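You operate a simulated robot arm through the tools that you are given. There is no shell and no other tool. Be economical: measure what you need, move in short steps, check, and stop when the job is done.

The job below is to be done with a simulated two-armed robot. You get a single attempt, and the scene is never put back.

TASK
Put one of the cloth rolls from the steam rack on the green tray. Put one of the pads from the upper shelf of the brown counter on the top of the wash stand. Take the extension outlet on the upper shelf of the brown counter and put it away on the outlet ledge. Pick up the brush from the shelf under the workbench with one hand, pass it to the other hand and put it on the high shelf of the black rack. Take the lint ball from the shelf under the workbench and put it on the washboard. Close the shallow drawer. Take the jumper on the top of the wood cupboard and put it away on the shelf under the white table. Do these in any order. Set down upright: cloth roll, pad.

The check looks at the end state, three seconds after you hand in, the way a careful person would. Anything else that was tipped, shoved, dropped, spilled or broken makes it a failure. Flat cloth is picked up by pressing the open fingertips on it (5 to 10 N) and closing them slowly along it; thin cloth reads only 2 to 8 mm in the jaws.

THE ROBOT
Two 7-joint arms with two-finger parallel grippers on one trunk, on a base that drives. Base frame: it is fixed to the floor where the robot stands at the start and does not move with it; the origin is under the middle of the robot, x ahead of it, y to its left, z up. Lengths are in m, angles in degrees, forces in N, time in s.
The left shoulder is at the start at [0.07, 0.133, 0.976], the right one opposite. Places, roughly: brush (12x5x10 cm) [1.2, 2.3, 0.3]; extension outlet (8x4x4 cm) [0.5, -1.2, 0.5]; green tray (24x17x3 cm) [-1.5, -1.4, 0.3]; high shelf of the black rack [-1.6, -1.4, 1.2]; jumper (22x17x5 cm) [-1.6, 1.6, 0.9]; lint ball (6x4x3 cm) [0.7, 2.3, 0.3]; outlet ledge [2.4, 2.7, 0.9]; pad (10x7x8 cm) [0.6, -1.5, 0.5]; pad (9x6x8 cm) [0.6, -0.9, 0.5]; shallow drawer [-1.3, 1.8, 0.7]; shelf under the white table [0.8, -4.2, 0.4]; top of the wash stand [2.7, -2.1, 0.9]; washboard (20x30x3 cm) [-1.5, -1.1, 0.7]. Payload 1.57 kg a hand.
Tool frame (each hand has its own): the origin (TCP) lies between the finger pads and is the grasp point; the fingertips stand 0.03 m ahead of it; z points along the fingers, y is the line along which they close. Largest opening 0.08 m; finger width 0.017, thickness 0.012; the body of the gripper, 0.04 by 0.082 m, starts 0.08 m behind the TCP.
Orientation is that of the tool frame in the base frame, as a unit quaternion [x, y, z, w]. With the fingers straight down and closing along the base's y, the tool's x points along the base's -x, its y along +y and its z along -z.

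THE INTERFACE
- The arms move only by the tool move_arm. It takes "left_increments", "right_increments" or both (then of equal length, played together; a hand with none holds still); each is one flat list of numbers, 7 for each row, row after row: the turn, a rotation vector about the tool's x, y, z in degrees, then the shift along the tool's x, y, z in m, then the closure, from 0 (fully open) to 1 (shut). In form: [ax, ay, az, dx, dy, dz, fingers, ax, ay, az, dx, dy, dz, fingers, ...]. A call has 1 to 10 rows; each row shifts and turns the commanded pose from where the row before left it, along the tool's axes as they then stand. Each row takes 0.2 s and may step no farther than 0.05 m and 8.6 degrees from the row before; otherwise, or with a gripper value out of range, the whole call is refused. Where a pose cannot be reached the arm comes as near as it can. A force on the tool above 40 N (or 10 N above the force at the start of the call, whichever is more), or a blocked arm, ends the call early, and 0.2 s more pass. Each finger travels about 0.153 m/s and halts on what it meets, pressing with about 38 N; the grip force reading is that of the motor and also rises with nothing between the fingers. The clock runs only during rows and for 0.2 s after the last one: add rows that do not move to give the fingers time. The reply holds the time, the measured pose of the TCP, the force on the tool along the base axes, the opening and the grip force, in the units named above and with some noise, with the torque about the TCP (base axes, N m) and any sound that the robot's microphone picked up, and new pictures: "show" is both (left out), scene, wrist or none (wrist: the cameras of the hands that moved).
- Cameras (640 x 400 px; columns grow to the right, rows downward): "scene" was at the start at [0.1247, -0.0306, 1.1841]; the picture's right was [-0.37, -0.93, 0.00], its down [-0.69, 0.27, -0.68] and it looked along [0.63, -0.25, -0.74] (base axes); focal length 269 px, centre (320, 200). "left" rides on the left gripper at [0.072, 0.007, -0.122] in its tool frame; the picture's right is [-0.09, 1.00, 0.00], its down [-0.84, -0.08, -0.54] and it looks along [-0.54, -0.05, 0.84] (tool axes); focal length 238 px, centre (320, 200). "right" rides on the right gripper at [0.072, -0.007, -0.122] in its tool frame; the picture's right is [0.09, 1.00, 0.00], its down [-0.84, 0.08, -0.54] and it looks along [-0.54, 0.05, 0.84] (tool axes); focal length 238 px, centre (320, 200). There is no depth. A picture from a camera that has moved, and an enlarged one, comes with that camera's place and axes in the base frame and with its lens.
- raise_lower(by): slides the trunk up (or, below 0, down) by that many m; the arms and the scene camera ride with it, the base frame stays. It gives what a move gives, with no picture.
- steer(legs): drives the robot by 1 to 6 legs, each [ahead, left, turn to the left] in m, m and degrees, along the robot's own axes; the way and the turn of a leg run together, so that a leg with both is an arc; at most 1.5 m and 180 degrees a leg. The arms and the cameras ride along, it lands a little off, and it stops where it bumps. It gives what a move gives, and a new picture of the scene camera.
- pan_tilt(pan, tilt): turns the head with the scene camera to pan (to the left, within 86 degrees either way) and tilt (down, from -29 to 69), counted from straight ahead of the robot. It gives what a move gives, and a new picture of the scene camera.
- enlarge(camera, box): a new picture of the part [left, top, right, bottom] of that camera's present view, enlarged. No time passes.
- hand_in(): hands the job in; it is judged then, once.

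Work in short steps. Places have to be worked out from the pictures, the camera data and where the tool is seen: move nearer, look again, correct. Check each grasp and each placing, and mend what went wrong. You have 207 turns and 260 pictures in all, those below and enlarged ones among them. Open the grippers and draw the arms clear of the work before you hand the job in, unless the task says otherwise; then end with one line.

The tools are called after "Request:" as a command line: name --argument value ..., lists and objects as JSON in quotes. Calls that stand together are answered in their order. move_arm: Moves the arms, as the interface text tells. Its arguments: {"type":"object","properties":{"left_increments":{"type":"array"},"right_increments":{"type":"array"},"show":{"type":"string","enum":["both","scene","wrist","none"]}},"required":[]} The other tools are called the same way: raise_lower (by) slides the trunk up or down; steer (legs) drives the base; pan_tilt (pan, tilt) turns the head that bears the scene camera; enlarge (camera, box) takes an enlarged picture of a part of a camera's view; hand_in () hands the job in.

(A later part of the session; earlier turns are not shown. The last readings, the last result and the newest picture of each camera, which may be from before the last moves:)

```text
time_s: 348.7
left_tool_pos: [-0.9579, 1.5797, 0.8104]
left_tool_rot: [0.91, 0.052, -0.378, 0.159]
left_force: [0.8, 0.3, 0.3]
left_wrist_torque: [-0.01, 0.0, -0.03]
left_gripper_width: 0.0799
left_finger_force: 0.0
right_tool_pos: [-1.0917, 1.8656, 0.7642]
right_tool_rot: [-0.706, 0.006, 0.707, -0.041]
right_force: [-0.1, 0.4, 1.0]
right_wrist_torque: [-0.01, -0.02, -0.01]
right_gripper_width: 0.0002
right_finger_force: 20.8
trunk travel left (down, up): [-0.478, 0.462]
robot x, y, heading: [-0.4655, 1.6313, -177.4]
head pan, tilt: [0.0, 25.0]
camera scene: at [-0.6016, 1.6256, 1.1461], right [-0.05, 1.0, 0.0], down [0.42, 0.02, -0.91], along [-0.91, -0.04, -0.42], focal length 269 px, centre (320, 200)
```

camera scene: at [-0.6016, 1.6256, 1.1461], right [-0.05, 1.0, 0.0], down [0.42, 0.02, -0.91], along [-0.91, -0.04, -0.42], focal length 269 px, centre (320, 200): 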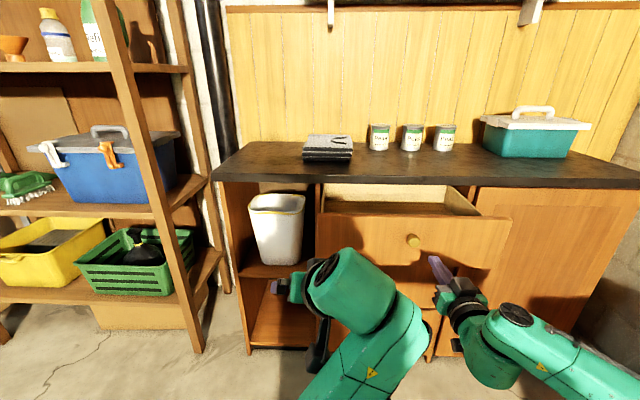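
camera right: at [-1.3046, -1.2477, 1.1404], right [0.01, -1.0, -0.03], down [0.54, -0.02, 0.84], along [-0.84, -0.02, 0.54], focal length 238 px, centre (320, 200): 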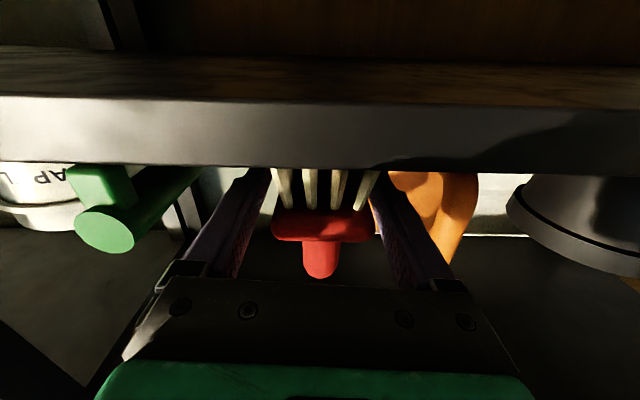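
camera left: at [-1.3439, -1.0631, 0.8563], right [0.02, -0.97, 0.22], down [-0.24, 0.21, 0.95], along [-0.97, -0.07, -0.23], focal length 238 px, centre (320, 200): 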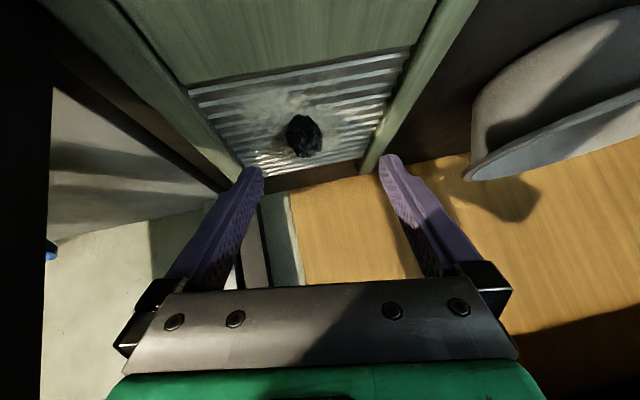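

Drawer panel: x≈-1.165, y 1.62–2.04, z 0.72–0.86, knob at (-1.14, 1.82, 0.80). I straighten, align the closed right fingers just below the knob and lower slightly.

Request:
raise_lower --by -0.017

Request:
steer --legs '[[0, 0.065, -2.6]]'

Request:
enlarge --camera "right" --box '[0, 0, 640, 400]'

```text
time_s: 349.4
left_tool_pos: [-0.9579, 1.5779, 0.7926]
left_tool_rot: [0.91, 0.052, -0.379, 0.159]
left_force: [-0.4, -0.9, -0.6]
left_wrist_torque: [0.02, -0.02, 0.01]
left_gripper_width: 0.08
left_finger_force: 0.1
right_tool_pos: [-1.0908, 1.8651, 0.7479]
right_tool_rot: [-0.706, 0.005, 0.707, -0.041]
right_force: [1.0, 0.7, 0.0]
right_wrist_torque: [0.01, -0.02, -0.01]
right_gripper_width: 0.0001
right_finger_force: 21.0
trunk travel left (down, up): [-0.461, 0.479]
robot x, y, heading: [-0.4636, 1.633, -177.3]
head pan, tilt: [0.0, 25.0]
```

```text
time_s: 350.4
left_tool_pos: [-0.9589, 1.536, 0.793]
left_tool_rot: [0.911, 0.03, -0.383, 0.149]
left_force: [0.0, -0.1, 0.3]
left_wrist_torque: [-0.02, 0.04, -0.03]
left_gripper_width: 0.0799
left_finger_force: 0.1
right_tool_pos: [-1.0779, 1.8277, 0.7478]
right_tool_rot: [-0.706, 0.021, 0.708, -0.024]
right_force: [-0.6, -0.4, 0.0]
right_wrist_torque: [0.0, 0.01, 0.02]
right_gripper_width: 0.0002
right_finger_force: 21.1
trunk travel left (down, up): [-0.461, 0.479]
robot x, y, heading: [-0.4574, 1.5646, 179.9]
head pan, tilt: [0.0, 25.0]
camera scene: at [-0.6002, 1.5656, 1.1291], right [0.0, 1.0, 0.0], down [0.42, 0.0, -0.91], along [-0.91, 0.0, -0.42], focal length 269 px, centre (320, 200)
```

scene: 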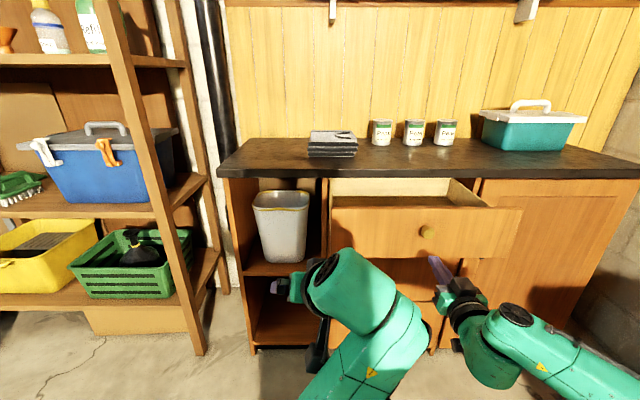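

```text
1.00 times, centred on (320, 200) of right
camera zoom: at [-0.9564, 1.8306, 0.6754], right [0.0, -1.0, -0.03], down [0.55, -0.02, 0.84], along [-0.84, -0.02, 0.54], focal length 238 px, centre (320, 200)
```

zoom: 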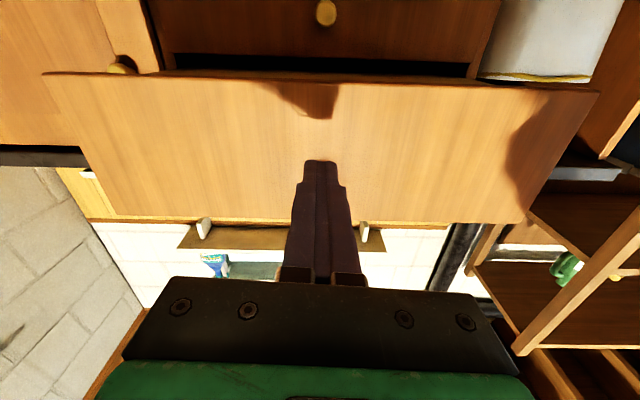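

The fingertips aim at the panel below the knob. I drive forward to push the drawer in.

Request:
steer --legs '[[0.15, 0, 0]]'

```text
time_s: 351.7
left_tool_pos: [-1.1078, 1.5369, 0.7922]
left_tool_rot: [0.912, 0.032, -0.381, 0.151]
left_force: [-1.2, 0.0, -0.8]
left_wrist_torque: [0.02, -0.02, -0.01]
left_gripper_width: 0.0798
left_finger_force: 0.0
right_tool_pos: [-1.229, 1.8275, 0.747]
right_tool_rot: [-0.706, 0.021, 0.707, -0.025]
right_force: [-0.2, 0.4, -0.6]
right_wrist_torque: [0.0, 0.03, 0.02]
right_gripper_width: 0.0
right_finger_force: 21.4
trunk travel left (down, up): [-0.461, 0.479]
robot x, y, heading: [-0.6077, 1.5675, -180.4]
head pan, tilt: [0.0, 25.0]
camera scene: at [-0.7513, 1.5664, 1.129], right [0.0, 1.0, 0.0], down [0.42, 0.0, -0.91], along [-0.91, 0.0, -0.42], focal length 269 px, centre (320, 200)
```

scene: 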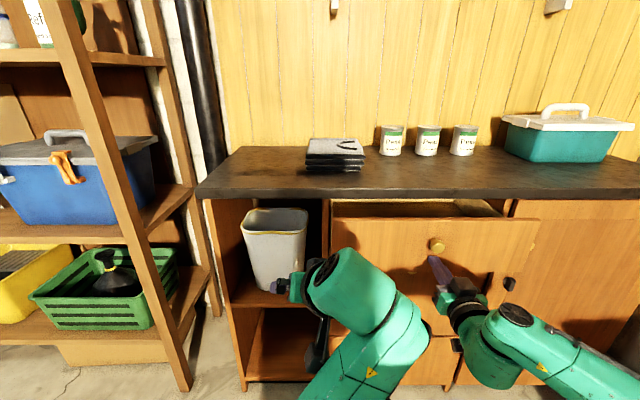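

The drawer is moving in. I push on another 0.1.

Request:
steer --legs '[[0.09, 0, 0]]'

```text
time_s: 352.8
left_tool_pos: [-1.1996, 1.5354, 0.7929]
left_tool_rot: [0.912, 0.032, -0.381, 0.15]
left_force: [-0.4, -0.3, 0.4]
left_wrist_torque: [-0.01, 0.03, 0.0]
left_gripper_width: 0.0799
left_finger_force: 0.0
right_tool_pos: [-1.3198, 1.8265, 0.7467]
right_tool_rot: [-0.706, 0.02, 0.707, -0.026]
right_force: [0.1, 0.8, 0.0]
right_wrist_torque: [0.01, 0.01, 0.01]
right_gripper_width: 0.0
right_finger_force: 21.0
trunk travel left (down, up): [-0.461, 0.479]
robot x, y, heading: [-0.6999, 1.5614, -180.0]
head pan, tilt: [0.0, 25.0]
camera scene: at [-0.8413, 1.5663, 1.129], right [0.0, 1.0, 0.0], down [0.42, 0.0, -0.91], along [-0.91, 0.0, -0.42], focal length 269 px, centre (320, 200)
```

scene: 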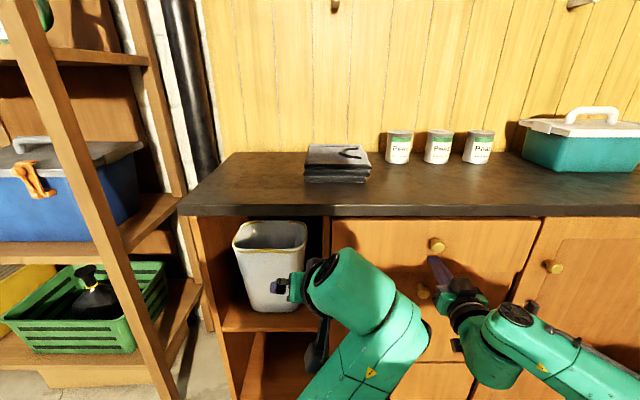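

Panel looks nearly flush. I zoom to check the gap.

Request:
enlarge --camera "scene" --box '[300, 190, 580, 330]'

Request:
enlarge --camera "right" --box '[0, 0, 640, 400]'

```text
2.29 times, centred on (440, 260) of scene
camera zoom: at [-0.8413, 1.5663, 1.129], right [0.0, 1.0, 0.0], down [0.42, 0.0, -0.91], along [-0.91, 0.0, -0.42], focal length 615 px, centre (46, 63)
```

zoom: 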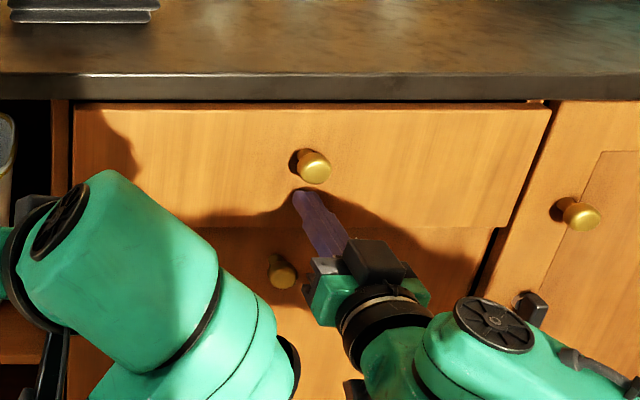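

```text
1.00 times, centred on (320, 200) of right
camera zoom: at [-1.1973, 1.8301, 0.6743], right [0.01, -1.0, -0.03], down [0.54, -0.02, 0.84], along [-0.84, -0.02, 0.54], focal length 238 px, centre (320, 200)
```

zoom: 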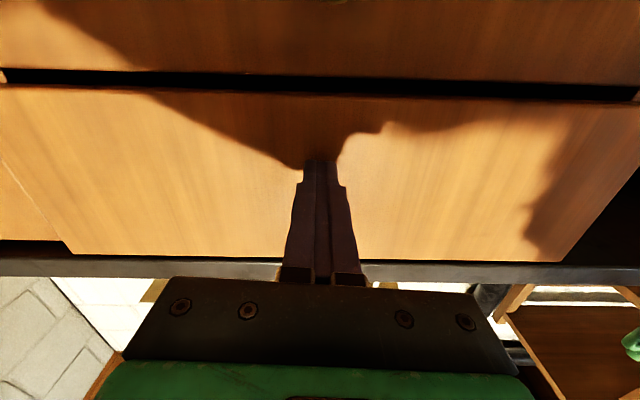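

Still a few cm proud. I push another 5 cm.

Request:
steer --legs '[[0.045, 0, 0]]'

Request:
enlarge --camera "scene" --box '[200, 190, 580, 330]'

```text
time_s: 353.7
left_tool_pos: [-1.2259, 1.5377, 0.7941]
left_tool_rot: [0.91, 0.031, -0.384, 0.15]
left_force: [0.7, -0.3, 0.5]
left_wrist_torque: [0.02, -0.02, -0.03]
left_gripper_width: 0.08
left_finger_force: 0.0
right_tool_pos: [-1.3415, 1.827, 0.7503]
right_tool_rot: [-0.705, 0.022, 0.709, -0.024]
right_force: [20.3, -0.2, 6.5]
right_wrist_torque: [-0.15, 0.04, -0.02]
right_gripper_width: 0.0
right_finger_force: 21.7
trunk travel left (down, up): [-0.461, 0.479]
robot x, y, heading: [-0.7294, 1.5664, 179.8]
head pan, tilt: [0.0, 25.0]
stopped in leg 1: the force on the tool passed its limit (the readings are from after the stop); the commanded pose is now the measured one
camera scene: at [-0.8653, 1.5665, 1.1299], right [0.0, 1.0, 0.0], down [0.42, 0.0, -0.91], along [-0.91, 0.0, -0.42], focal length 269 px, centre (320, 200)
```

scene: 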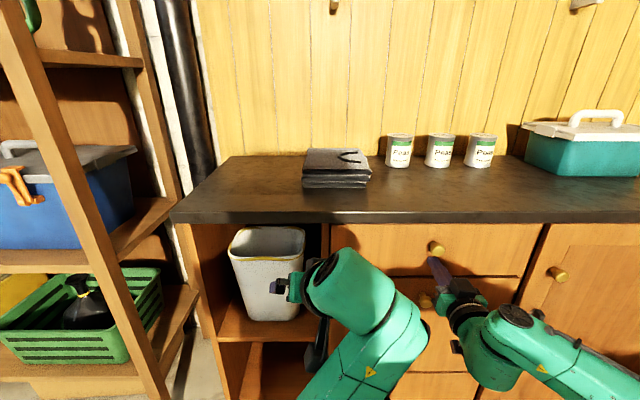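

```text
1.68 times, centred on (390, 260) of scene
camera zoom: at [-0.8653, 1.5665, 1.1299], right [0.0, 1.0, 0.0], down [0.42, 0.0, -0.91], along [-0.91, 0.0, -0.42], focal length 453 px, centre (202, 99)
```

zoom: 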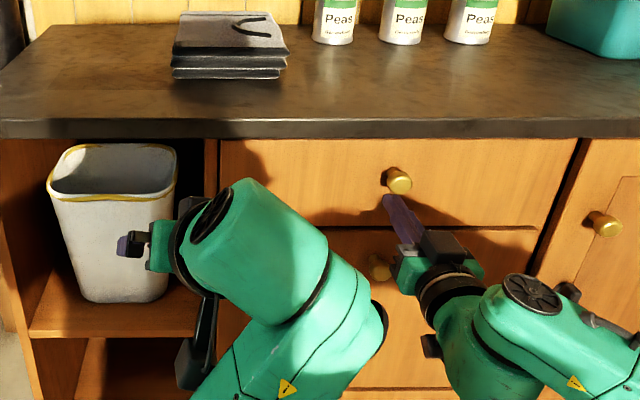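

Drawer hit its stop. I back off a bit to verify, and look closely at the jumper.

Request:
steer --legs '[[-0.25, 0, 0]]'

Request:
enlarge --camera "scene" --box '[260, 110, 540, 290]'

```text
time_s: 355.5
left_tool_pos: [-0.9823, 1.5371, 0.7929]
left_tool_rot: [0.911, 0.03, -0.382, 0.151]
left_force: [0.6, -0.2, -0.8]
left_wrist_torque: [0.0, 0.01, -0.02]
left_gripper_width: 0.0802
left_finger_force: 0.1
right_tool_pos: [-1.0983, 1.8277, 0.7472]
right_tool_rot: [0.707, -0.021, -0.706, 0.025]
right_force: [0.0, 0.1, 0.2]
right_wrist_torque: [0.03, 0.02, -0.02]
right_gripper_width: 0.0
right_finger_force: 20.9
trunk travel left (down, up): [-0.461, 0.479]
robot x, y, heading: [-0.4838, 1.5673, 180.2]
head pan, tilt: [0.0, 25.0]
camera scene: at [-0.6236, 1.5662, 1.1292], right [0.0, 1.0, 0.0], down [0.42, 0.0, -0.91], along [-0.91, 0.0, -0.42], focal length 269 px, centre (320, 200)
```

scene: 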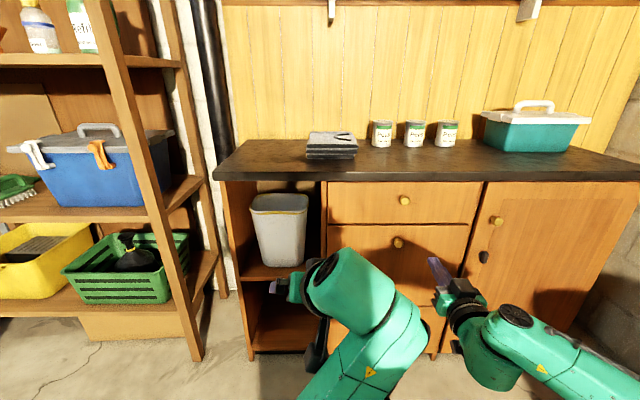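

```text
2.22 times, centred on (400, 200) of scene
camera zoom: at [-0.6236, 1.5662, 1.1292], right [0.0, 1.0, 0.0], down [0.42, 0.0, -0.91], along [-0.91, 0.0, -0.42], focal length 598 px, centre (142, 200)
```

zoom: 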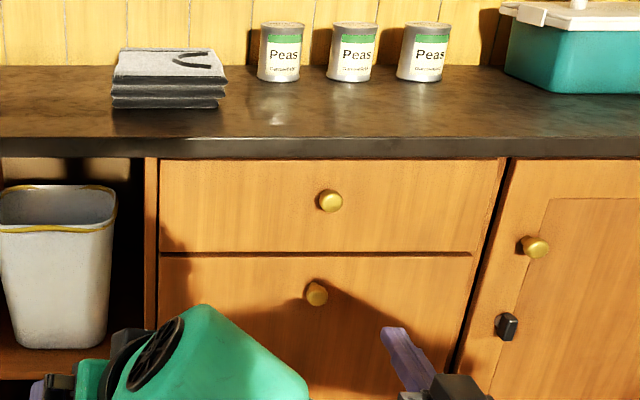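

Drawer is flush closed. For the jumper (centre ≈(-1.57, 1.61), top z≈0.93, cupboard top 0.88) I raise the trunk, level the left hand's roll with 60° down pitch, and draw the right hand back.

Request:
raise_lower --by 0.3

Request:
move_arm --left_increments '[0, 0, 0, -0.03, 0, 0.03, 0, 0, 0, 0, -0.03, 0, 0.03, 0, 5.9, 5.13, -0.4, 0, 0, 0, 0, 5.9, 5.13, -0.4, 0, 0, 0, 0, 5.9, 5.13, -0.4, 0, 0, 0, 0, 0, 0, 0, 0, 0, 0, 0]' --right_increments '[0, 0, 0, 0, 0, -0.04, 1, 0, 0, 0, 0, 0, -0.04, 1, 0, 0, 0, 0, 0, -0.03, 1, 0, 0, 0, 0, 0, 0, 1, 0, 0, 0, 0, 0, 0, 1, 0, 0, 0, 0, 0, 0, 1]' --show "both"

```text
time_s: 358.5
left_tool_pos: [-0.9842, 1.5368, 1.0926]
left_tool_rot: [0.911, 0.03, -0.382, 0.151]
left_force: [-0.5, -0.4, 0.1]
left_wrist_torque: [0.0, -0.01, 0.0]
left_gripper_width: 0.0799
left_finger_force: 0.0
right_tool_pos: [-1.0988, 1.8267, 1.0466]
right_tool_rot: [0.707, -0.021, -0.706, 0.024]
right_force: [0.1, -0.2, 0.1]
right_wrist_torque: [-0.03, -0.02, 0.01]
right_gripper_width: 0.0
right_finger_force: 21.2
trunk travel left (down, up): [-0.761, 0.179]
robot x, y, heading: [-0.48, 1.5653, 180.0]
head pan, tilt: [0.0, 25.0]
```

```text
time_s: 359.9
left_tool_pos: [-1.0668, 1.5182, 1.0955]
left_tool_rot: [0.966, 0.002, -0.258, 0.002]
left_force: [-0.3, -0.1, -0.5]
left_wrist_torque: [0.02, 0.0, -0.01]
left_gripper_width: 0.0801
left_finger_force: 0.0
right_tool_pos: [-0.9889, 1.8301, 1.0446]
right_tool_rot: [0.707, -0.021, -0.706, 0.026]
right_force: [-0.1, 0.0, -0.1]
right_wrist_torque: [0.01, 0.0, 0.02]
right_gripper_width: 0.0
right_finger_force: 21.4
trunk travel left (down, up): [-0.761, 0.179]
robot x, y, heading: [-0.4808, 1.5659, 179.9]
head pan, tilt: [0.0, 25.0]
camera scene: at [-0.6238, 1.5663, 1.4292], right [0.0, 1.0, 0.0], down [0.42, 0.0, -0.91], along [-0.91, 0.0, -0.42], focal length 269 px, centre (320, 200)
camera right: at [-0.8659, 1.8322, 0.9733], right [0.0, -1.0, -0.03], down [0.54, -0.02, 0.84], along [-0.84, -0.02, 0.54], focal length 238 px, centre (320, 200)
camera left: at [-0.9447, 1.5134, 1.1648], right [-0.07, -1.0, 0.05], down [-0.45, 0.08, 0.89], along [-0.89, 0.04, -0.46], focal length 238 px, centre (320, 200)
```

scene: 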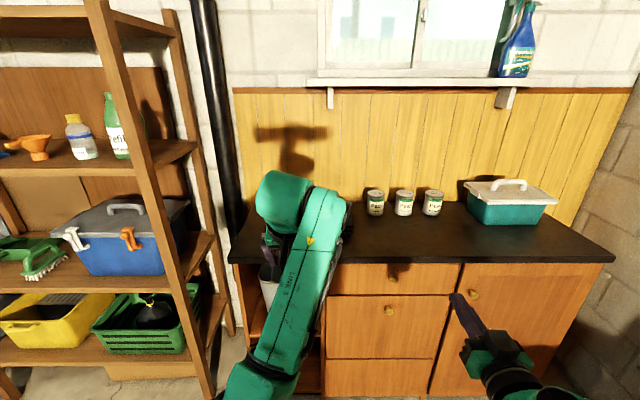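
right: 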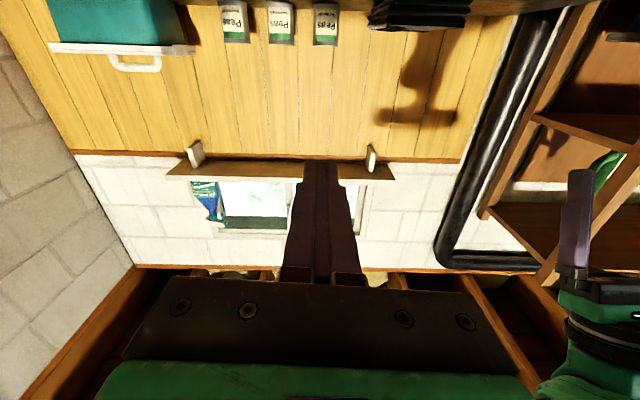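
left: 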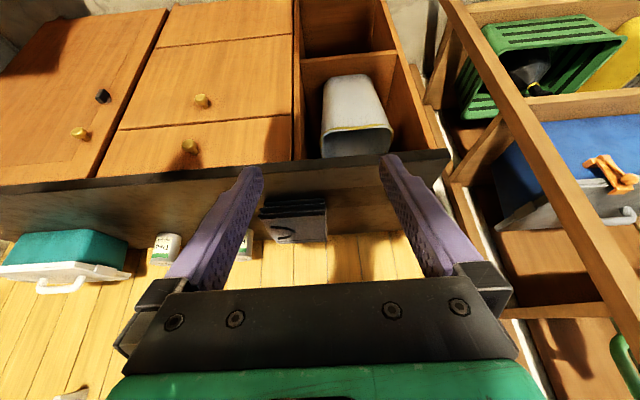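

Jumper centre is at about (-1.572, 1.603). I move the base right and ahead, then extend the left hand above it.

Request:
steer --legs '[[0, -0.087, 0], [0.33, 0, 0]]'

Request:
move_arm --left_increments '[0, 0, 0, -0.0353, 0, 0.0204, 0, 0, 0, 0, -0.0353, 0, 0.0204, 0, 0, 0, 0, -0.0353, 0, 0.0204, 0, 0, 0, 0, -0.0353, 0, 0.0204, 0, 0, 0, 0, 0, 0, 0, 0]' --show "wrist"

```text
time_s: 362.8
left_tool_pos: [-1.3873, 1.6055, 1.0944]
left_tool_rot: [0.966, 0.003, -0.259, 0.003]
left_force: [-0.5, -0.4, 0.2]
left_wrist_torque: [-0.01, -0.01, 0.01]
left_gripper_width: 0.0799
left_finger_force: 0.0
right_tool_pos: [-1.3087, 1.9169, 1.0472]
right_tool_rot: [0.707, -0.02, -0.707, 0.025]
right_force: [0.1, 0.3, 0.1]
right_wrist_torque: [-0.01, -0.02, 0.05]
right_gripper_width: 0.0
right_finger_force: 21.2
trunk travel left (down, up): [-0.761, 0.179]
robot x, y, heading: [-0.801, 1.6557, 180.0]
head pan, tilt: [0.0, 25.0]
camera scene: at [-0.9438, 1.6543, 1.4293], right [0.0, 1.0, 0.0], down [0.42, 0.0, -0.91], along [-0.91, 0.0, -0.42], focal length 269 px, centre (320, 200)
```

scene: 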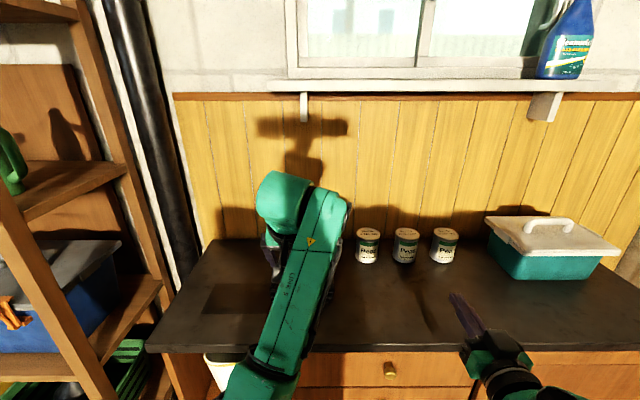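

```text
time_s: 364.0
left_tool_pos: [-1.4959, 1.6013, 1.0773]
left_tool_rot: [0.966, 0.004, -0.258, 0.003]
left_force: [-0.4, -0.4, -0.4]
left_wrist_torque: [-0.02, 0.01, 0.01]
left_gripper_width: 0.0801
left_finger_force: 0.1
left hand out of reach, approached as far as the arm can: row 3, 4
right_tool_pos: [-1.3098, 1.9177, 1.0455]
right_tool_rot: [0.707, -0.021, -0.706, 0.025]
right_force: [-0.2, 0.4, -0.1]
right_wrist_torque: [0.0, 0.0, -0.02]
right_gripper_width: 0.0
right_finger_force: 20.6
trunk travel left (down, up): [-0.761, 0.179]
robot x, y, heading: [-0.8052, 1.6563, 180.0]
head pan, tilt: [0.0, 25.0]
camera left: at [-1.3727, 1.596, 1.1474], right [-0.07, -1.0, 0.05], down [-0.45, 0.08, 0.89], along [-0.89, 0.04, -0.46], focal length 238 px, centre (320, 200)
```

left: 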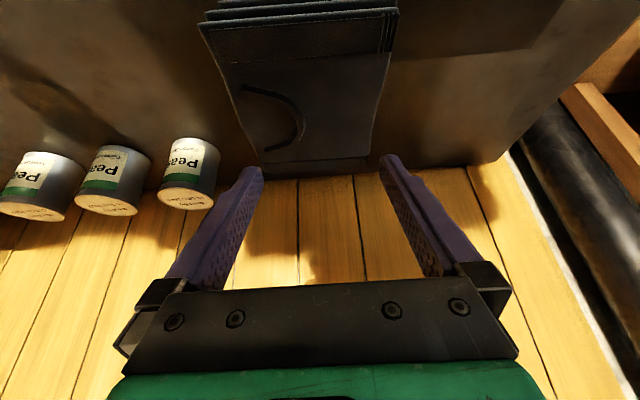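

The jumper's top spans x -1.48…-1.66, y 1.53–1.69. I move 6 cm ahead and descend toward its centre.

Request:
steer --legs '[[0.06, -0.01, 0]]'

Request:
move_arm --left_increments '[0, 0, 0, 0.02, 0, 0.0346, 0, 0, 0, 0, 0.02, 0, 0.0346, 0, 0, 0, 0, 0.01, 0, 0.0173, 0, 0, 0, 0, 0, 0, 0, 0]' --show "wrist"

```text
time_s: 364.9
left_tool_pos: [-1.5512, 1.6114, 1.0806]
left_tool_rot: [0.966, 0.003, -0.26, 0.003]
left_force: [0.4, 1.1, 0.7]
left_wrist_torque: [-0.01, 0.01, 0.0]
left_gripper_width: 0.0797
left_finger_force: 0.1
right_tool_pos: [-1.366, 1.9257, 1.048]
right_tool_rot: [-0.706, 0.021, 0.707, -0.026]
right_force: [0.6, 0.1, 0.5]
right_wrist_torque: [-0.01, 0.0, 0.01]
right_gripper_width: 0.0
right_finger_force: 21.3
trunk travel left (down, up): [-0.761, 0.179]
robot x, y, heading: [-0.863, 1.6631, 180.1]
head pan, tilt: [0.0, 25.0]
camera scene: at [-0.9999, 1.6634, 1.4297], right [0.0, 1.0, 0.0], down [0.42, 0.0, -0.91], along [-0.91, 0.0, -0.42], focal length 269 px, centre (320, 200)
```

scene: 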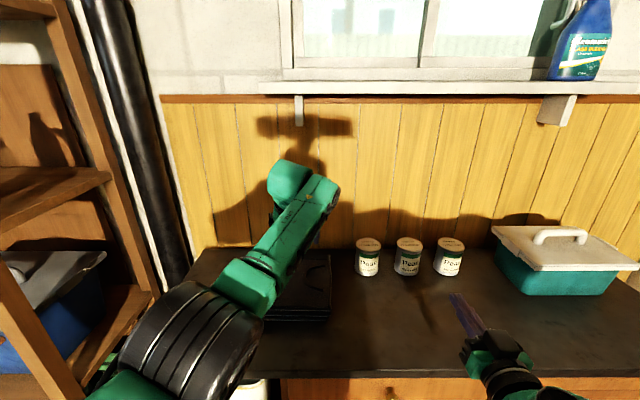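

```text
time_s: 365.9
left_tool_pos: [-1.5555, 1.6091, 0.9792]
left_tool_rot: [0.966, 0.004, -0.259, 0.004]
left_force: [0.9, 0.7, 0.3]
left_wrist_torque: [0.0, 0.0, -0.01]
left_gripper_width: 0.0801
left_finger_force: 0.0
right_tool_pos: [-1.3668, 1.9258, 1.0449]
right_tool_rot: [0.707, -0.022, -0.706, 0.026]
right_force: [-1.1, 0.0, -0.5]
right_wrist_torque: [-0.02, 0.0, -0.03]
right_gripper_width: 0.0
right_finger_force: 21.5
trunk travel left (down, up): [-0.761, 0.179]
robot x, y, heading: [-0.8602, 1.6627, 179.8]
head pan, tilt: [0.0, 25.0]
camera left: at [-1.4318, 1.6044, 1.0484], right [-0.07, -1.0, 0.05], down [-0.45, 0.08, 0.89], along [-0.89, 0.04, -0.46], focal length 238 px, centre (320, 200)
```

left: 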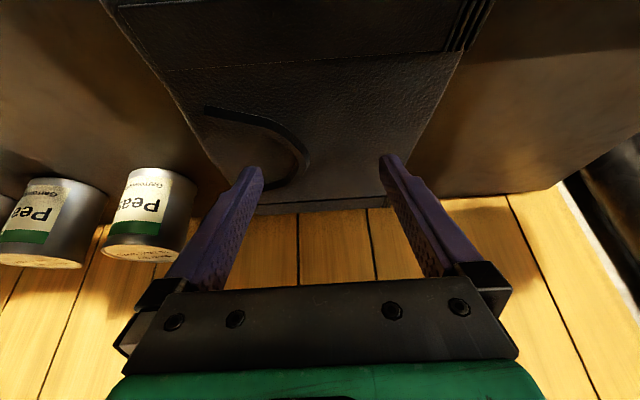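

Tips are ~2 cm above the jumper. I press down in small steps.

Request:
move_arm --left_increments '[0, 0, 0, 0.005, 0, 0.0087, 0, 0, 0, 0, 0.004, 0, 0.0069, 0, 0, 0, 0, 0.002, 0, 0.0035, 0, 0, 0, 0, 0, 0, 0, 0]' --show "none"

```text
time_s: 366.9
left_tool_pos: [-1.5551, 1.6102, 0.9599]
left_tool_rot: [0.965, 0.004, -0.263, 0.003]
left_force: [-6.6, -0.5, 16.2]
left_wrist_torque: [0.6, 0.32, 0.26]
left_gripper_width: 0.0794
left_finger_force: 0.1
right_tool_pos: [-1.3685, 1.9259, 1.0465]
right_tool_rot: [-0.707, 0.022, 0.707, -0.024]
right_force: [0.4, 0.0, 0.5]
right_wrist_torque: [0.0, 0.0, 0.01]
right_gripper_width: 0.0
right_finger_force: 21.2
trunk travel left (down, up): [-0.761, 0.179]
robot x, y, heading: [-0.8638, 1.6636, 179.9]
head pan, tilt: [0.0, 25.0]
```

16 N; I ease up slightly to about 8 N and close slowly.

Request:
move_arm --left_increments '[0, 0, 0, -0.0015, 0, -0.0026, 0, 0, 0, 0, 0, 0, 0, 0.15, 0, 0, 0, 0, 0, 0, 0.3, 0, 0, 0, 0, 0, 0, 0.45, 0, 0, 0, 0, 0, 0, 0.6, 0, 0, 0, 0, 0, 0, 0.75, 0, 0, 0, 0, 0, 0, 0.9, 0, 0, 0, 0, 0, 0, 1, 0, 0, 0, 0, 0, 0, 1]' --show "wrist"

```text
time_s: 368.9
left_tool_pos: [-1.5533, 1.6101, 0.9592]
left_tool_rot: [0.966, 0.003, -0.259, 0.004]
left_force: [2.1, 1.7, 8.5]
left_wrist_torque: [0.06, 0.02, 0.08]
left_gripper_width: 0.0
left_finger_force: 21.2
right_tool_pos: [-1.3667, 1.9277, 1.0459]
right_tool_rot: [-0.707, 0.021, 0.707, -0.024]
right_force: [0.4, -0.7, 0.4]
right_wrist_torque: [-0.01, 0.01, -0.02]
right_gripper_width: 0.0
right_finger_force: 21.4
trunk travel left (down, up): [-0.761, 0.179]
robot x, y, heading: [-0.861, 1.6653, 180.1]
head pan, tilt: [0.0, 25.0]
camera left: at [-1.4301, 1.6054, 1.0297], right [-0.07, -1.0, 0.05], down [-0.45, 0.08, 0.89], along [-0.89, 0.04, -0.46], focal length 238 px, centre (320, 200)
```

left: 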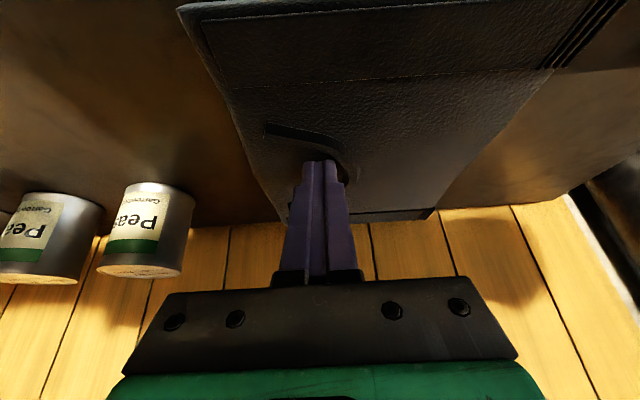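

The fingers closed on nothing: the jumper behaves as a firm stack 5 cm thick. I'll drag it toward the edge by pressing from above, then grip its overhanging edge through its thickness. First a short trial pull.

Request:
move_arm --left_increments '[0, 0, 0, 0.001, 0, 0.0017, 1, 0, 0, 0, 0.013, 0, -0.0075, 1, 0, 0, 0, 0.013, 0, -0.0075, 1, 0, 0, 0, 0.013, 0, -0.0075, 1, 0, 0, 0, 0.013, 0, -0.0075, 1, 0, 0, 0, 0, 0, 0, 1]' --show "wrist"

```text
time_s: 370.3
left_tool_pos: [-1.4992, 1.598, 0.9616]
left_tool_rot: [0.964, 0.012, -0.264, 0.011]
left_force: [-0.8, 1.3, 0.5]
left_wrist_torque: [0.02, 0.0, 0.01]
left_gripper_width: 0.0
left_finger_force: 20.9
right_tool_pos: [-1.3696, 1.9274, 1.0453]
right_tool_rot: [0.707, -0.019, -0.706, 0.026]
right_force: [-0.3, 0.4, 0.6]
right_wrist_torque: [-0.02, 0.0, -0.02]
right_gripper_width: 0.0
right_finger_force: 21.5
trunk travel left (down, up): [-0.761, 0.179]
robot x, y, heading: [-0.8631, 1.664, 179.8]
head pan, tilt: [0.0, 25.0]
camera left: at [-1.3763, 1.5959, 1.0301], right [-0.05, -1.0, 0.06], down [-0.45, 0.08, 0.89], along [-0.89, 0.02, -0.45], focal length 238 px, centre (320, 200)
```

left: 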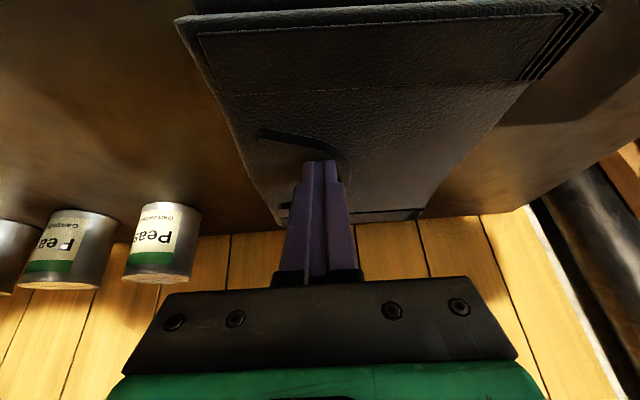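

Dragging works. I press again and pull further using the base.

Request:
move_arm --left_increments '[0, 0, 0, 0.002, 0, 0.0035, 1, 0, 0, 0, 0.001, 0, 0.0017, 1, 0, 0, 0, 0, 0, 0, 1]' --show "none"

```text
time_s: 371.1
left_tool_pos: [-1.5003, 1.599, 0.9606]
left_tool_rot: [0.963, 0.01, -0.27, 0.013]
left_force: [-6.4, -0.3, 16.6]
left_wrist_torque: [-0.03, 0.33, 0.25]
left_gripper_width: 0.0
left_finger_force: 20.8
right_tool_pos: [-1.3673, 1.9272, 1.0464]
right_tool_rot: [-0.707, 0.021, 0.707, -0.025]
right_force: [-0.5, 0.1, -0.3]
right_wrist_torque: [-0.02, 0.0, 0.03]
right_gripper_width: 0.0
right_finger_force: 21.9
trunk travel left (down, up): [-0.761, 0.179]
robot x, y, heading: [-0.8643, 1.6655, 179.8]
head pan, tilt: [0.0, 25.0]
```

Request:
steer --legs '[[-0.1, 0, 0]]'

Request:
enlarge --camera "left" --box '[0, 0, 640, 400]'

```text
time_s: 372.0
left_tool_pos: [-1.4862, 1.5941, 0.9638]
left_tool_rot: [0.96, 0.009, -0.278, 0.017]
left_force: [-0.1, 0.4, -0.1]
left_wrist_torque: [0.03, -0.03, -0.01]
left_gripper_width: 0.0
left_finger_force: 21.1
right_tool_pos: [-1.3514, 1.9277, 1.0451]
right_tool_rot: [0.707, -0.021, -0.706, 0.025]
right_force: [0.5, -0.1, 0.5]
right_wrist_torque: [0.03, -0.01, -0.01]
right_gripper_width: 0.0
right_finger_force: 21.2
trunk travel left (down, up): [-0.761, 0.179]
robot x, y, heading: [-0.8447, 1.6656, 179.8]
head pan, tilt: [0.0, 25.0]
stopped in leg 1: the force on the tool passed its limit (the readings are from after the stop); the commanded pose is now the measured one
camera scene: at [-0.9868, 1.6648, 1.429], right [0.0, 1.0, 0.0], down [0.42, 0.0, -0.91], along [-0.91, 0.0, -0.42], focal length 269 px, centre (320, 200)
```

scene: 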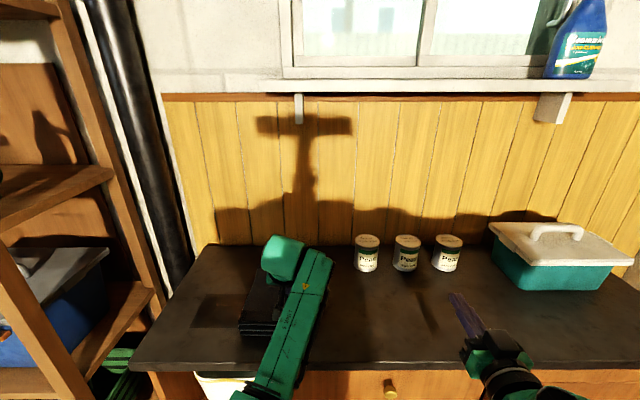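

```text
1.00 times, centred on (320, 200) of left
camera zoom: at [-1.3611, 1.5935, 1.0286], right [-0.05, -1.0, 0.08], down [-0.42, 0.09, 0.9], along [-0.91, 0.01, -0.42], focal length 238 px, centre (320, 200)
```

zoom: 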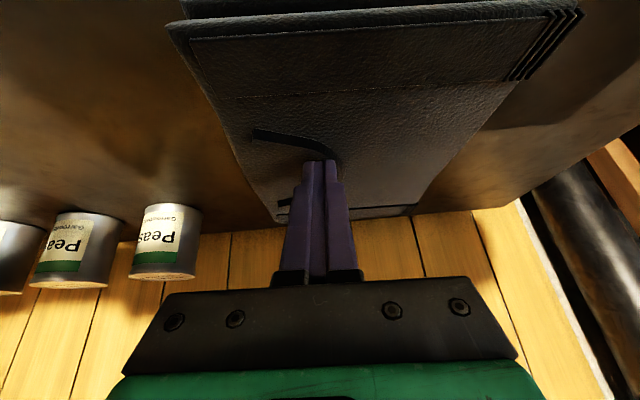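

Moves in pieces. I continue with the arm: light press and a pull of about 10 cm.

Request:
move_arm --left_increments '[0, 0, 0, 0.002, 0, 0.0035, 1, 0, 0, 0, 0.0134, 0, -0.0068, 1, 0, 0, 0, 0.0134, 0, -0.0068, 1, 0, 0, 0, 0.0134, 0, -0.0068, 1, 0, 0, 0, 0.0134, 0, -0.0068, 1, 0, 0, 0, 0.0134, 0, -0.0068, 1, 0, 0, 0, 0.0134, 0, -0.0068, 1, 0, 0, 0, 0, 0, 0, 1]' --show "both"

```text
time_s: 373.4
left_tool_pos: [-1.4317, 1.5291, 0.9707]
left_tool_rot: [0.949, 0.032, -0.303, 0.083]
left_force: [0.4, 0.1, 0.3]
left_wrist_torque: [0.03, -0.02, -0.01]
left_gripper_width: 0.0003
left_finger_force: 21.1
right_tool_pos: [-1.3514, 1.9267, 1.0457]
right_tool_rot: [0.707, -0.02, -0.706, 0.026]
right_force: [0.6, 0.4, -0.8]
right_wrist_torque: [-0.02, 0.0, -0.02]
right_gripper_width: 0.0
right_finger_force: 21.1
trunk travel left (down, up): [-0.761, 0.179]
robot x, y, heading: [-0.8465, 1.6632, 179.7]
head pan, tilt: [0.0, 25.0]
stopped in row 7 (left hand): the arm was blocked; the commanded pose is now the measured one
camera scene: at [-0.9864, 1.6643, 1.4292], right [0.0, 1.0, 0.0], down [0.42, 0.0, -0.91], along [-0.91, 0.0, -0.42], focal length 269 px, centre (320, 200)
camera left: at [-1.3024, 1.5463, 1.028], right [0.04, -0.98, 0.19], down [-0.38, 0.16, 0.91], along [-0.92, -0.1, -0.37], focal length 238 px, centre (320, 200)
```

scene: 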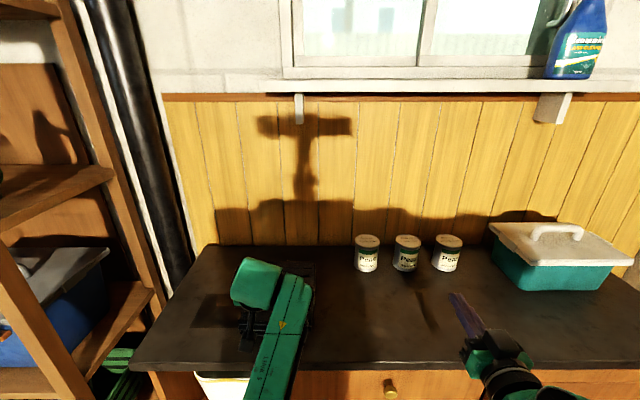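
left: 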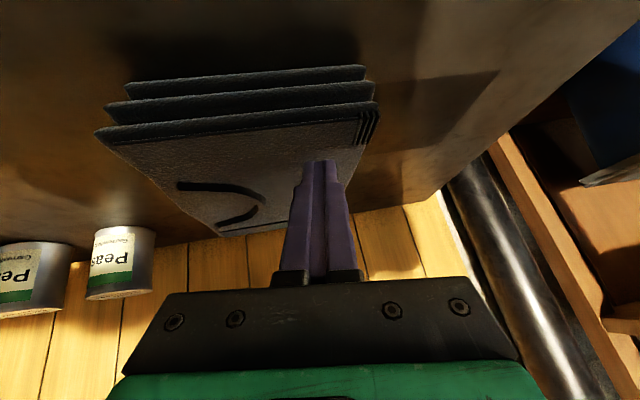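

The hand slipped off but the jumper moved: its front edge is at x≈-1.41, y 1.49–1.64. I lift the hand, step the base back for a better arm posture, re-level and go over it again.

Request:
move_arm --left_increments '[0, 0, 0, 0, 0, -0.03, 1, 5.1, 2.7, 0.5, -0.01, 0, -0.02, 1, 5.1, 2.7, 0.5, 0, 0, 0, 1]' --show "none"

Request:
steer --legs '[[-0.055, 0, 0]]'

Request:
move_arm --left_increments '[0, 0, 0, -0.032, -0.015, 0.018, 1, 0, 0, 0, -0.032, -0.015, 0.018, 1, 0, 0, 0, -0.032, -0.015, 0.018, 1, 0, 0, 0, 0, 0, 0, 1]' --show "wrist"

```text
time_s: 374.2
left_tool_pos: [-1.4116, 1.5271, 1.0161]
left_tool_rot: [0.966, 0.005, -0.258, 0.012]
left_force: [0.2, -1.2, -0.3]
left_wrist_torque: [0.01, 0.0, -0.01]
left_gripper_width: 0.0
left_finger_force: 21.7
right_tool_pos: [-1.3513, 1.9266, 1.0456]
right_tool_rot: [0.707, -0.02, -0.706, 0.025]
right_force: [0.1, 0.0, -0.5]
right_wrist_torque: [-0.01, -0.03, -0.03]
right_gripper_width: 0.0002
right_finger_force: 21.7
trunk travel left (down, up): [-0.761, 0.179]
robot x, y, heading: [-0.8434, 1.6643, 179.8]
head pan, tilt: [0.0, 25.0]
```

```text
time_s: 375.2
left_tool_pos: [-1.3603, 1.5285, 1.0179]
left_tool_rot: [0.966, 0.006, -0.258, 0.009]
left_force: [-0.2, 0.7, 0.6]
left_wrist_torque: [0.02, -0.03, -0.03]
left_gripper_width: 0.0002
left_finger_force: 21.0
right_tool_pos: [-1.3003, 1.9264, 1.044]
right_tool_rot: [0.708, -0.021, -0.705, 0.024]
right_force: [-0.6, -0.3, -0.2]
right_wrist_torque: [0.01, 0.01, 0.0]
right_gripper_width: 0.0001
right_finger_force: 21.4
trunk travel left (down, up): [-0.761, 0.179]
robot x, y, heading: [-0.7921, 1.6659, 180.0]
head pan, tilt: [0.0, 25.0]
camera scene: at [-0.9364, 1.6641, 1.4286], right [0.0, 1.0, 0.0], down [0.43, 0.0, -0.9], along [-0.9, 0.0, -0.43], focal length 269 px, centre (320, 200)
```

scene: 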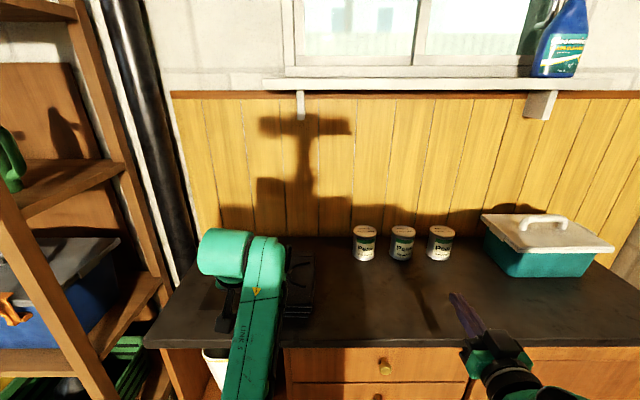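

```text
time_s: 376.2
left_tool_pos: [-1.4681, 1.571, 1.0179]
left_tool_rot: [0.965, 0.007, -0.261, 0.009]
left_force: [0.4, -1.0, 0.1]
left_wrist_torque: [0.01, -0.02, -0.02]
left_gripper_width: 0.0
left_finger_force: 21.4
right_tool_pos: [-1.2971, 1.9273, 1.0448]
right_tool_rot: [0.707, -0.02, -0.706, 0.025]
right_force: [-0.5, 0.0, 0.3]
right_wrist_torque: [-0.02, 0.01, 0.01]
right_gripper_width: 0.0
right_finger_force: 21.1
trunk travel left (down, up): [-0.761, 0.179]
robot x, y, heading: [-0.7882, 1.6659, 179.6]
head pan, tilt: [0.0, 25.0]
camera left: at [-1.3455, 1.5683, 1.0879], right [-0.06, -1.0, 0.06], down [-0.45, 0.08, 0.89], along [-0.89, 0.03, -0.45], focal length 238 px, centre (320, 200)
```

left: 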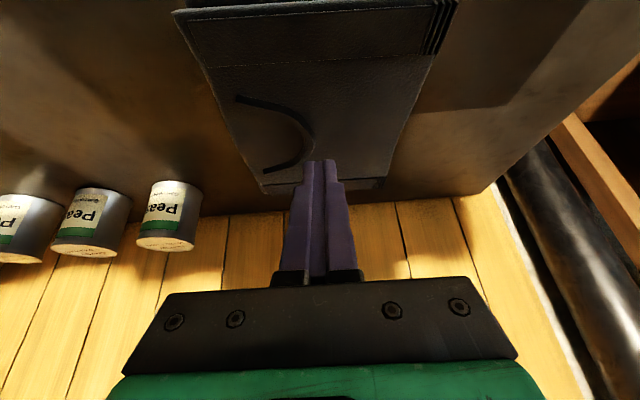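

Jumper: x -1.42…-1.63, y centre 1.564. I press near its front third and pull with the arm.

Request:
move_arm --left_increments '[0, 0, 0, 0.012, 0, 0.0216, 1, 0, 0, 0, 0.012, 0, 0.0216, 1, 0, 0, 0, 0.005, 0, 0.0087, 1, 0, 0, 0, 0.0134, 0, -0.0068, 1, 0, 0, 0, 0.0134, 0, -0.0068, 1, 0, 0, 0, 0.0134, 0, -0.0068, 1, 0, 0, 0, 0.0134, 0, -0.0068, 1, 0, 0, 0, 0, 0, 0, 1]' --show "wrist"

```text
time_s: 378.0
left_tool_pos: [-1.4089, 1.5705, 0.9592]
left_tool_rot: [0.964, 0.007, -0.264, 0.01]
left_force: [-9.3, -0.9, 21.7]
left_wrist_torque: [-0.03, 0.45, 0.05]
left_gripper_width: 0.0
left_finger_force: 21.1
right_tool_pos: [-1.2949, 1.9276, 1.0462]
right_tool_rot: [-0.706, 0.02, 0.707, -0.025]
right_force: [0.3, -0.2, 0.8]
right_wrist_torque: [-0.01, -0.01, 0.03]
right_gripper_width: 0.0001
right_finger_force: 21.3
trunk travel left (down, up): [-0.761, 0.179]
robot x, y, heading: [-0.7898, 1.664, 180.0]
head pan, tilt: [0.0, 25.0]
camera left: at [-1.2842, 1.5686, 1.0282], right [-0.06, -1.0, 0.06], down [-0.45, 0.08, 0.89], along [-0.89, 0.03, -0.45], focal length 238 px, centre (320, 200)
```

left: 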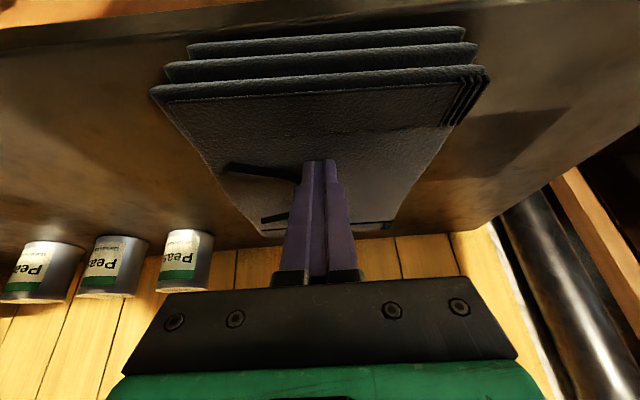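

It moved 6 cm; its front is now about at the table edge. I pull another 6 cm.

Request:
move_arm --left_increments '[0, 0, 0, 0.0115, 0, -0.0095, 1, 0, 0, 0, 0.0132, 0, -0.0072, 1, 0, 0, 0, 0.0132, 0, -0.0072, 1, 0, 0, 0, 0.0132, 0, -0.0072, 1, 0, 0, 0, 0, 0, 0, 1]' --show "both"

```text
time_s: 379.4
left_tool_pos: [-1.3644, 1.5198, 0.9719]
left_tool_rot: [0.957, 0.026, -0.282, 0.062]
left_force: [0.6, 0.1, 0.3]
left_wrist_torque: [-0.04, 0.0, 0.01]
left_gripper_width: 0.0003
left_finger_force: 21.0
right_tool_pos: [-1.2963, 1.9265, 1.0448]
right_tool_rot: [0.707, -0.021, -0.706, 0.024]
right_force: [0.3, -0.2, -0.3]
right_wrist_torque: [-0.03, -0.02, -0.02]
right_gripper_width: 0.0
right_finger_force: 21.3
trunk travel left (down, up): [-0.761, 0.179]
robot x, y, heading: [-0.7886, 1.6634, 179.8]
head pan, tilt: [0.0, 25.0]
stopped in row 5 (left hand): the arm was blocked; the commanded pose is now the measured one
camera scene: at [-0.9325, 1.6638, 1.4291], right [0.0, 1.0, 0.0], down [0.42, 0.0, -0.91], along [-0.91, 0.0, -0.42], focal length 269 px, centre (320, 200)
camera left: at [-1.2384, 1.5305, 1.0357], right [0.01, -0.99, 0.15], down [-0.42, 0.14, 0.9], along [-0.91, -0.07, -0.41], focal length 238 px, centre (320, 200)
```

scene: 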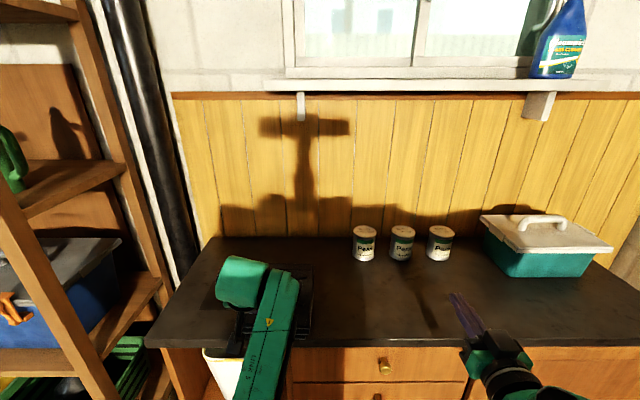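
left: 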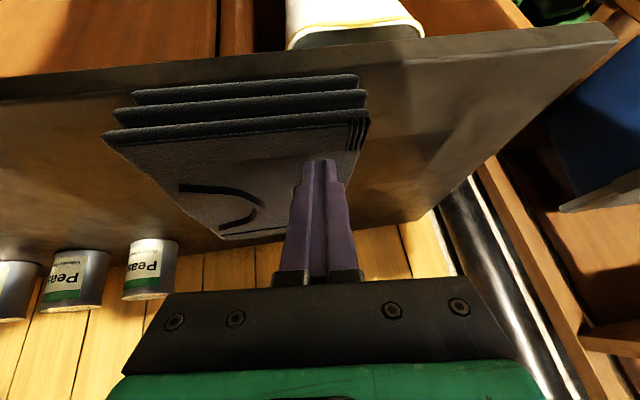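

The left arm hits its near limit. I lift, step the base back 0.1, re-level, and reach forward again for another pull.

Request:
move_arm --left_increments '[0, 0, 0, 0, 0, -0.03, 1, 7.6, 2.8, 1.0, 0, 0, -0.01, 1]' --show "none"

Request:
steer --legs '[[-0.1, 0, 0]]'

Request:
move_arm --left_increments '[0, 0, 0, -0.037, -0.014, 0.021, 1, 0, 0, 0, -0.037, -0.014, 0.021, 1, 0, 0, 0, -0.037, -0.014, 0.021, 1, 0, 0, 0, -0.037, 0, 0.021, 1, 0, 0, 0, 0, 0, 0, 1]' --show "wrist"

```text
time_s: 380.0
left_tool_pos: [-1.3419, 1.5129, 1.0015]
left_tool_rot: [0.966, 0.004, -0.258, 0.014]
left_force: [0.6, 0.0, -0.2]
left_wrist_torque: [-0.04, 0.0, 0.03]
left_gripper_width: 0.0001
left_finger_force: 20.8
right_tool_pos: [-1.2968, 1.927, 1.0449]
right_tool_rot: [0.707, -0.021, -0.706, 0.025]
right_force: [-0.4, 0.8, -0.3]
right_wrist_torque: [0.0, -0.02, 0.01]
right_gripper_width: 0.0002
right_finger_force: 21.0
trunk travel left (down, up): [-0.761, 0.179]
robot x, y, heading: [-0.792, 1.6648, 180.1]
head pan, tilt: [0.0, 25.0]
```

```text
time_s: 381.1
left_tool_pos: [-1.2445, 1.5132, 1.0037]
left_tool_rot: [0.966, 0.005, -0.259, 0.012]
left_force: [0.3, -0.8, -0.8]
left_wrist_torque: [0.0, -0.01, -0.03]
left_gripper_width: 0.0
left_finger_force: 21.4
right_tool_pos: [-1.1969, 1.9256, 1.0437]
right_tool_rot: [0.707, -0.02, -0.706, 0.025]
right_force: [-0.6, 0.3, 0.5]
right_wrist_torque: [-0.01, 0.0, -0.01]
right_gripper_width: 0.0002
right_finger_force: 21.3
trunk travel left (down, up): [-0.761, 0.179]
robot x, y, heading: [-0.689, 1.667, 179.9]
head pan, tilt: [0.0, 25.0]
camera scene: at [-0.8331, 1.6637, 1.429], right [0.0, 1.0, 0.0], down [0.42, 0.0, -0.91], along [-0.91, 0.0, -0.42], focal length 269 px, centre (320, 200)
```

scene: 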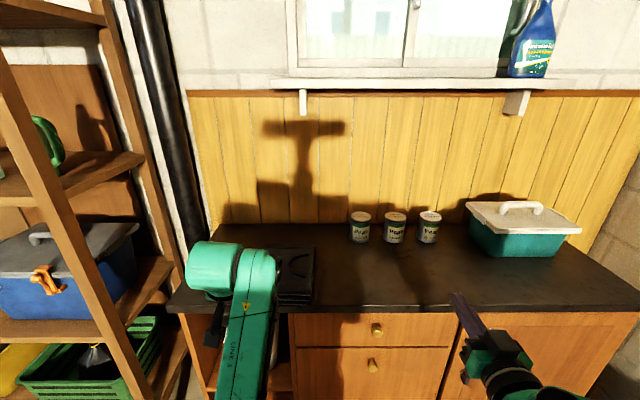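

```text
time_s: 382.3
left_tool_pos: [-1.3914, 1.5528, 1.0074]
left_tool_rot: [0.965, 0.005, -0.261, 0.012]
left_force: [0.5, 0.2, 0.5]
left_wrist_torque: [0.0, 0.01, 0.01]
left_gripper_width: 0.0
left_finger_force: 21.0
left hand out of reach, approached as far as the arm can: row 4
right_tool_pos: [-1.1954, 1.9258, 1.0457]
right_tool_rot: [0.707, -0.021, -0.707, 0.026]
right_force: [1.2, -0.6, -0.9]
right_wrist_torque: [-0.02, 0.0, 0.01]
right_gripper_width: 0.0
right_finger_force: 21.5
trunk travel left (down, up): [-0.761, 0.179]
robot x, y, heading: [-0.6891, 1.6661, 180.0]
head pan, tilt: [0.0, 25.0]
camera left: at [-1.2682, 1.5493, 1.0761], right [-0.06, -1.0, 0.07], down [-0.45, 0.09, 0.89], along [-0.89, 0.02, -0.45], focal length 238 px, centre (320, 200)
```

left: 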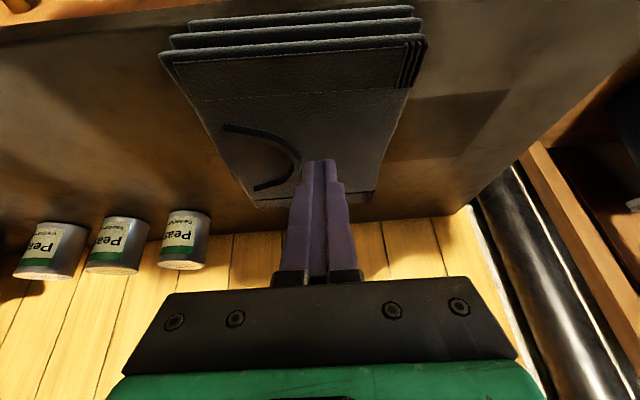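

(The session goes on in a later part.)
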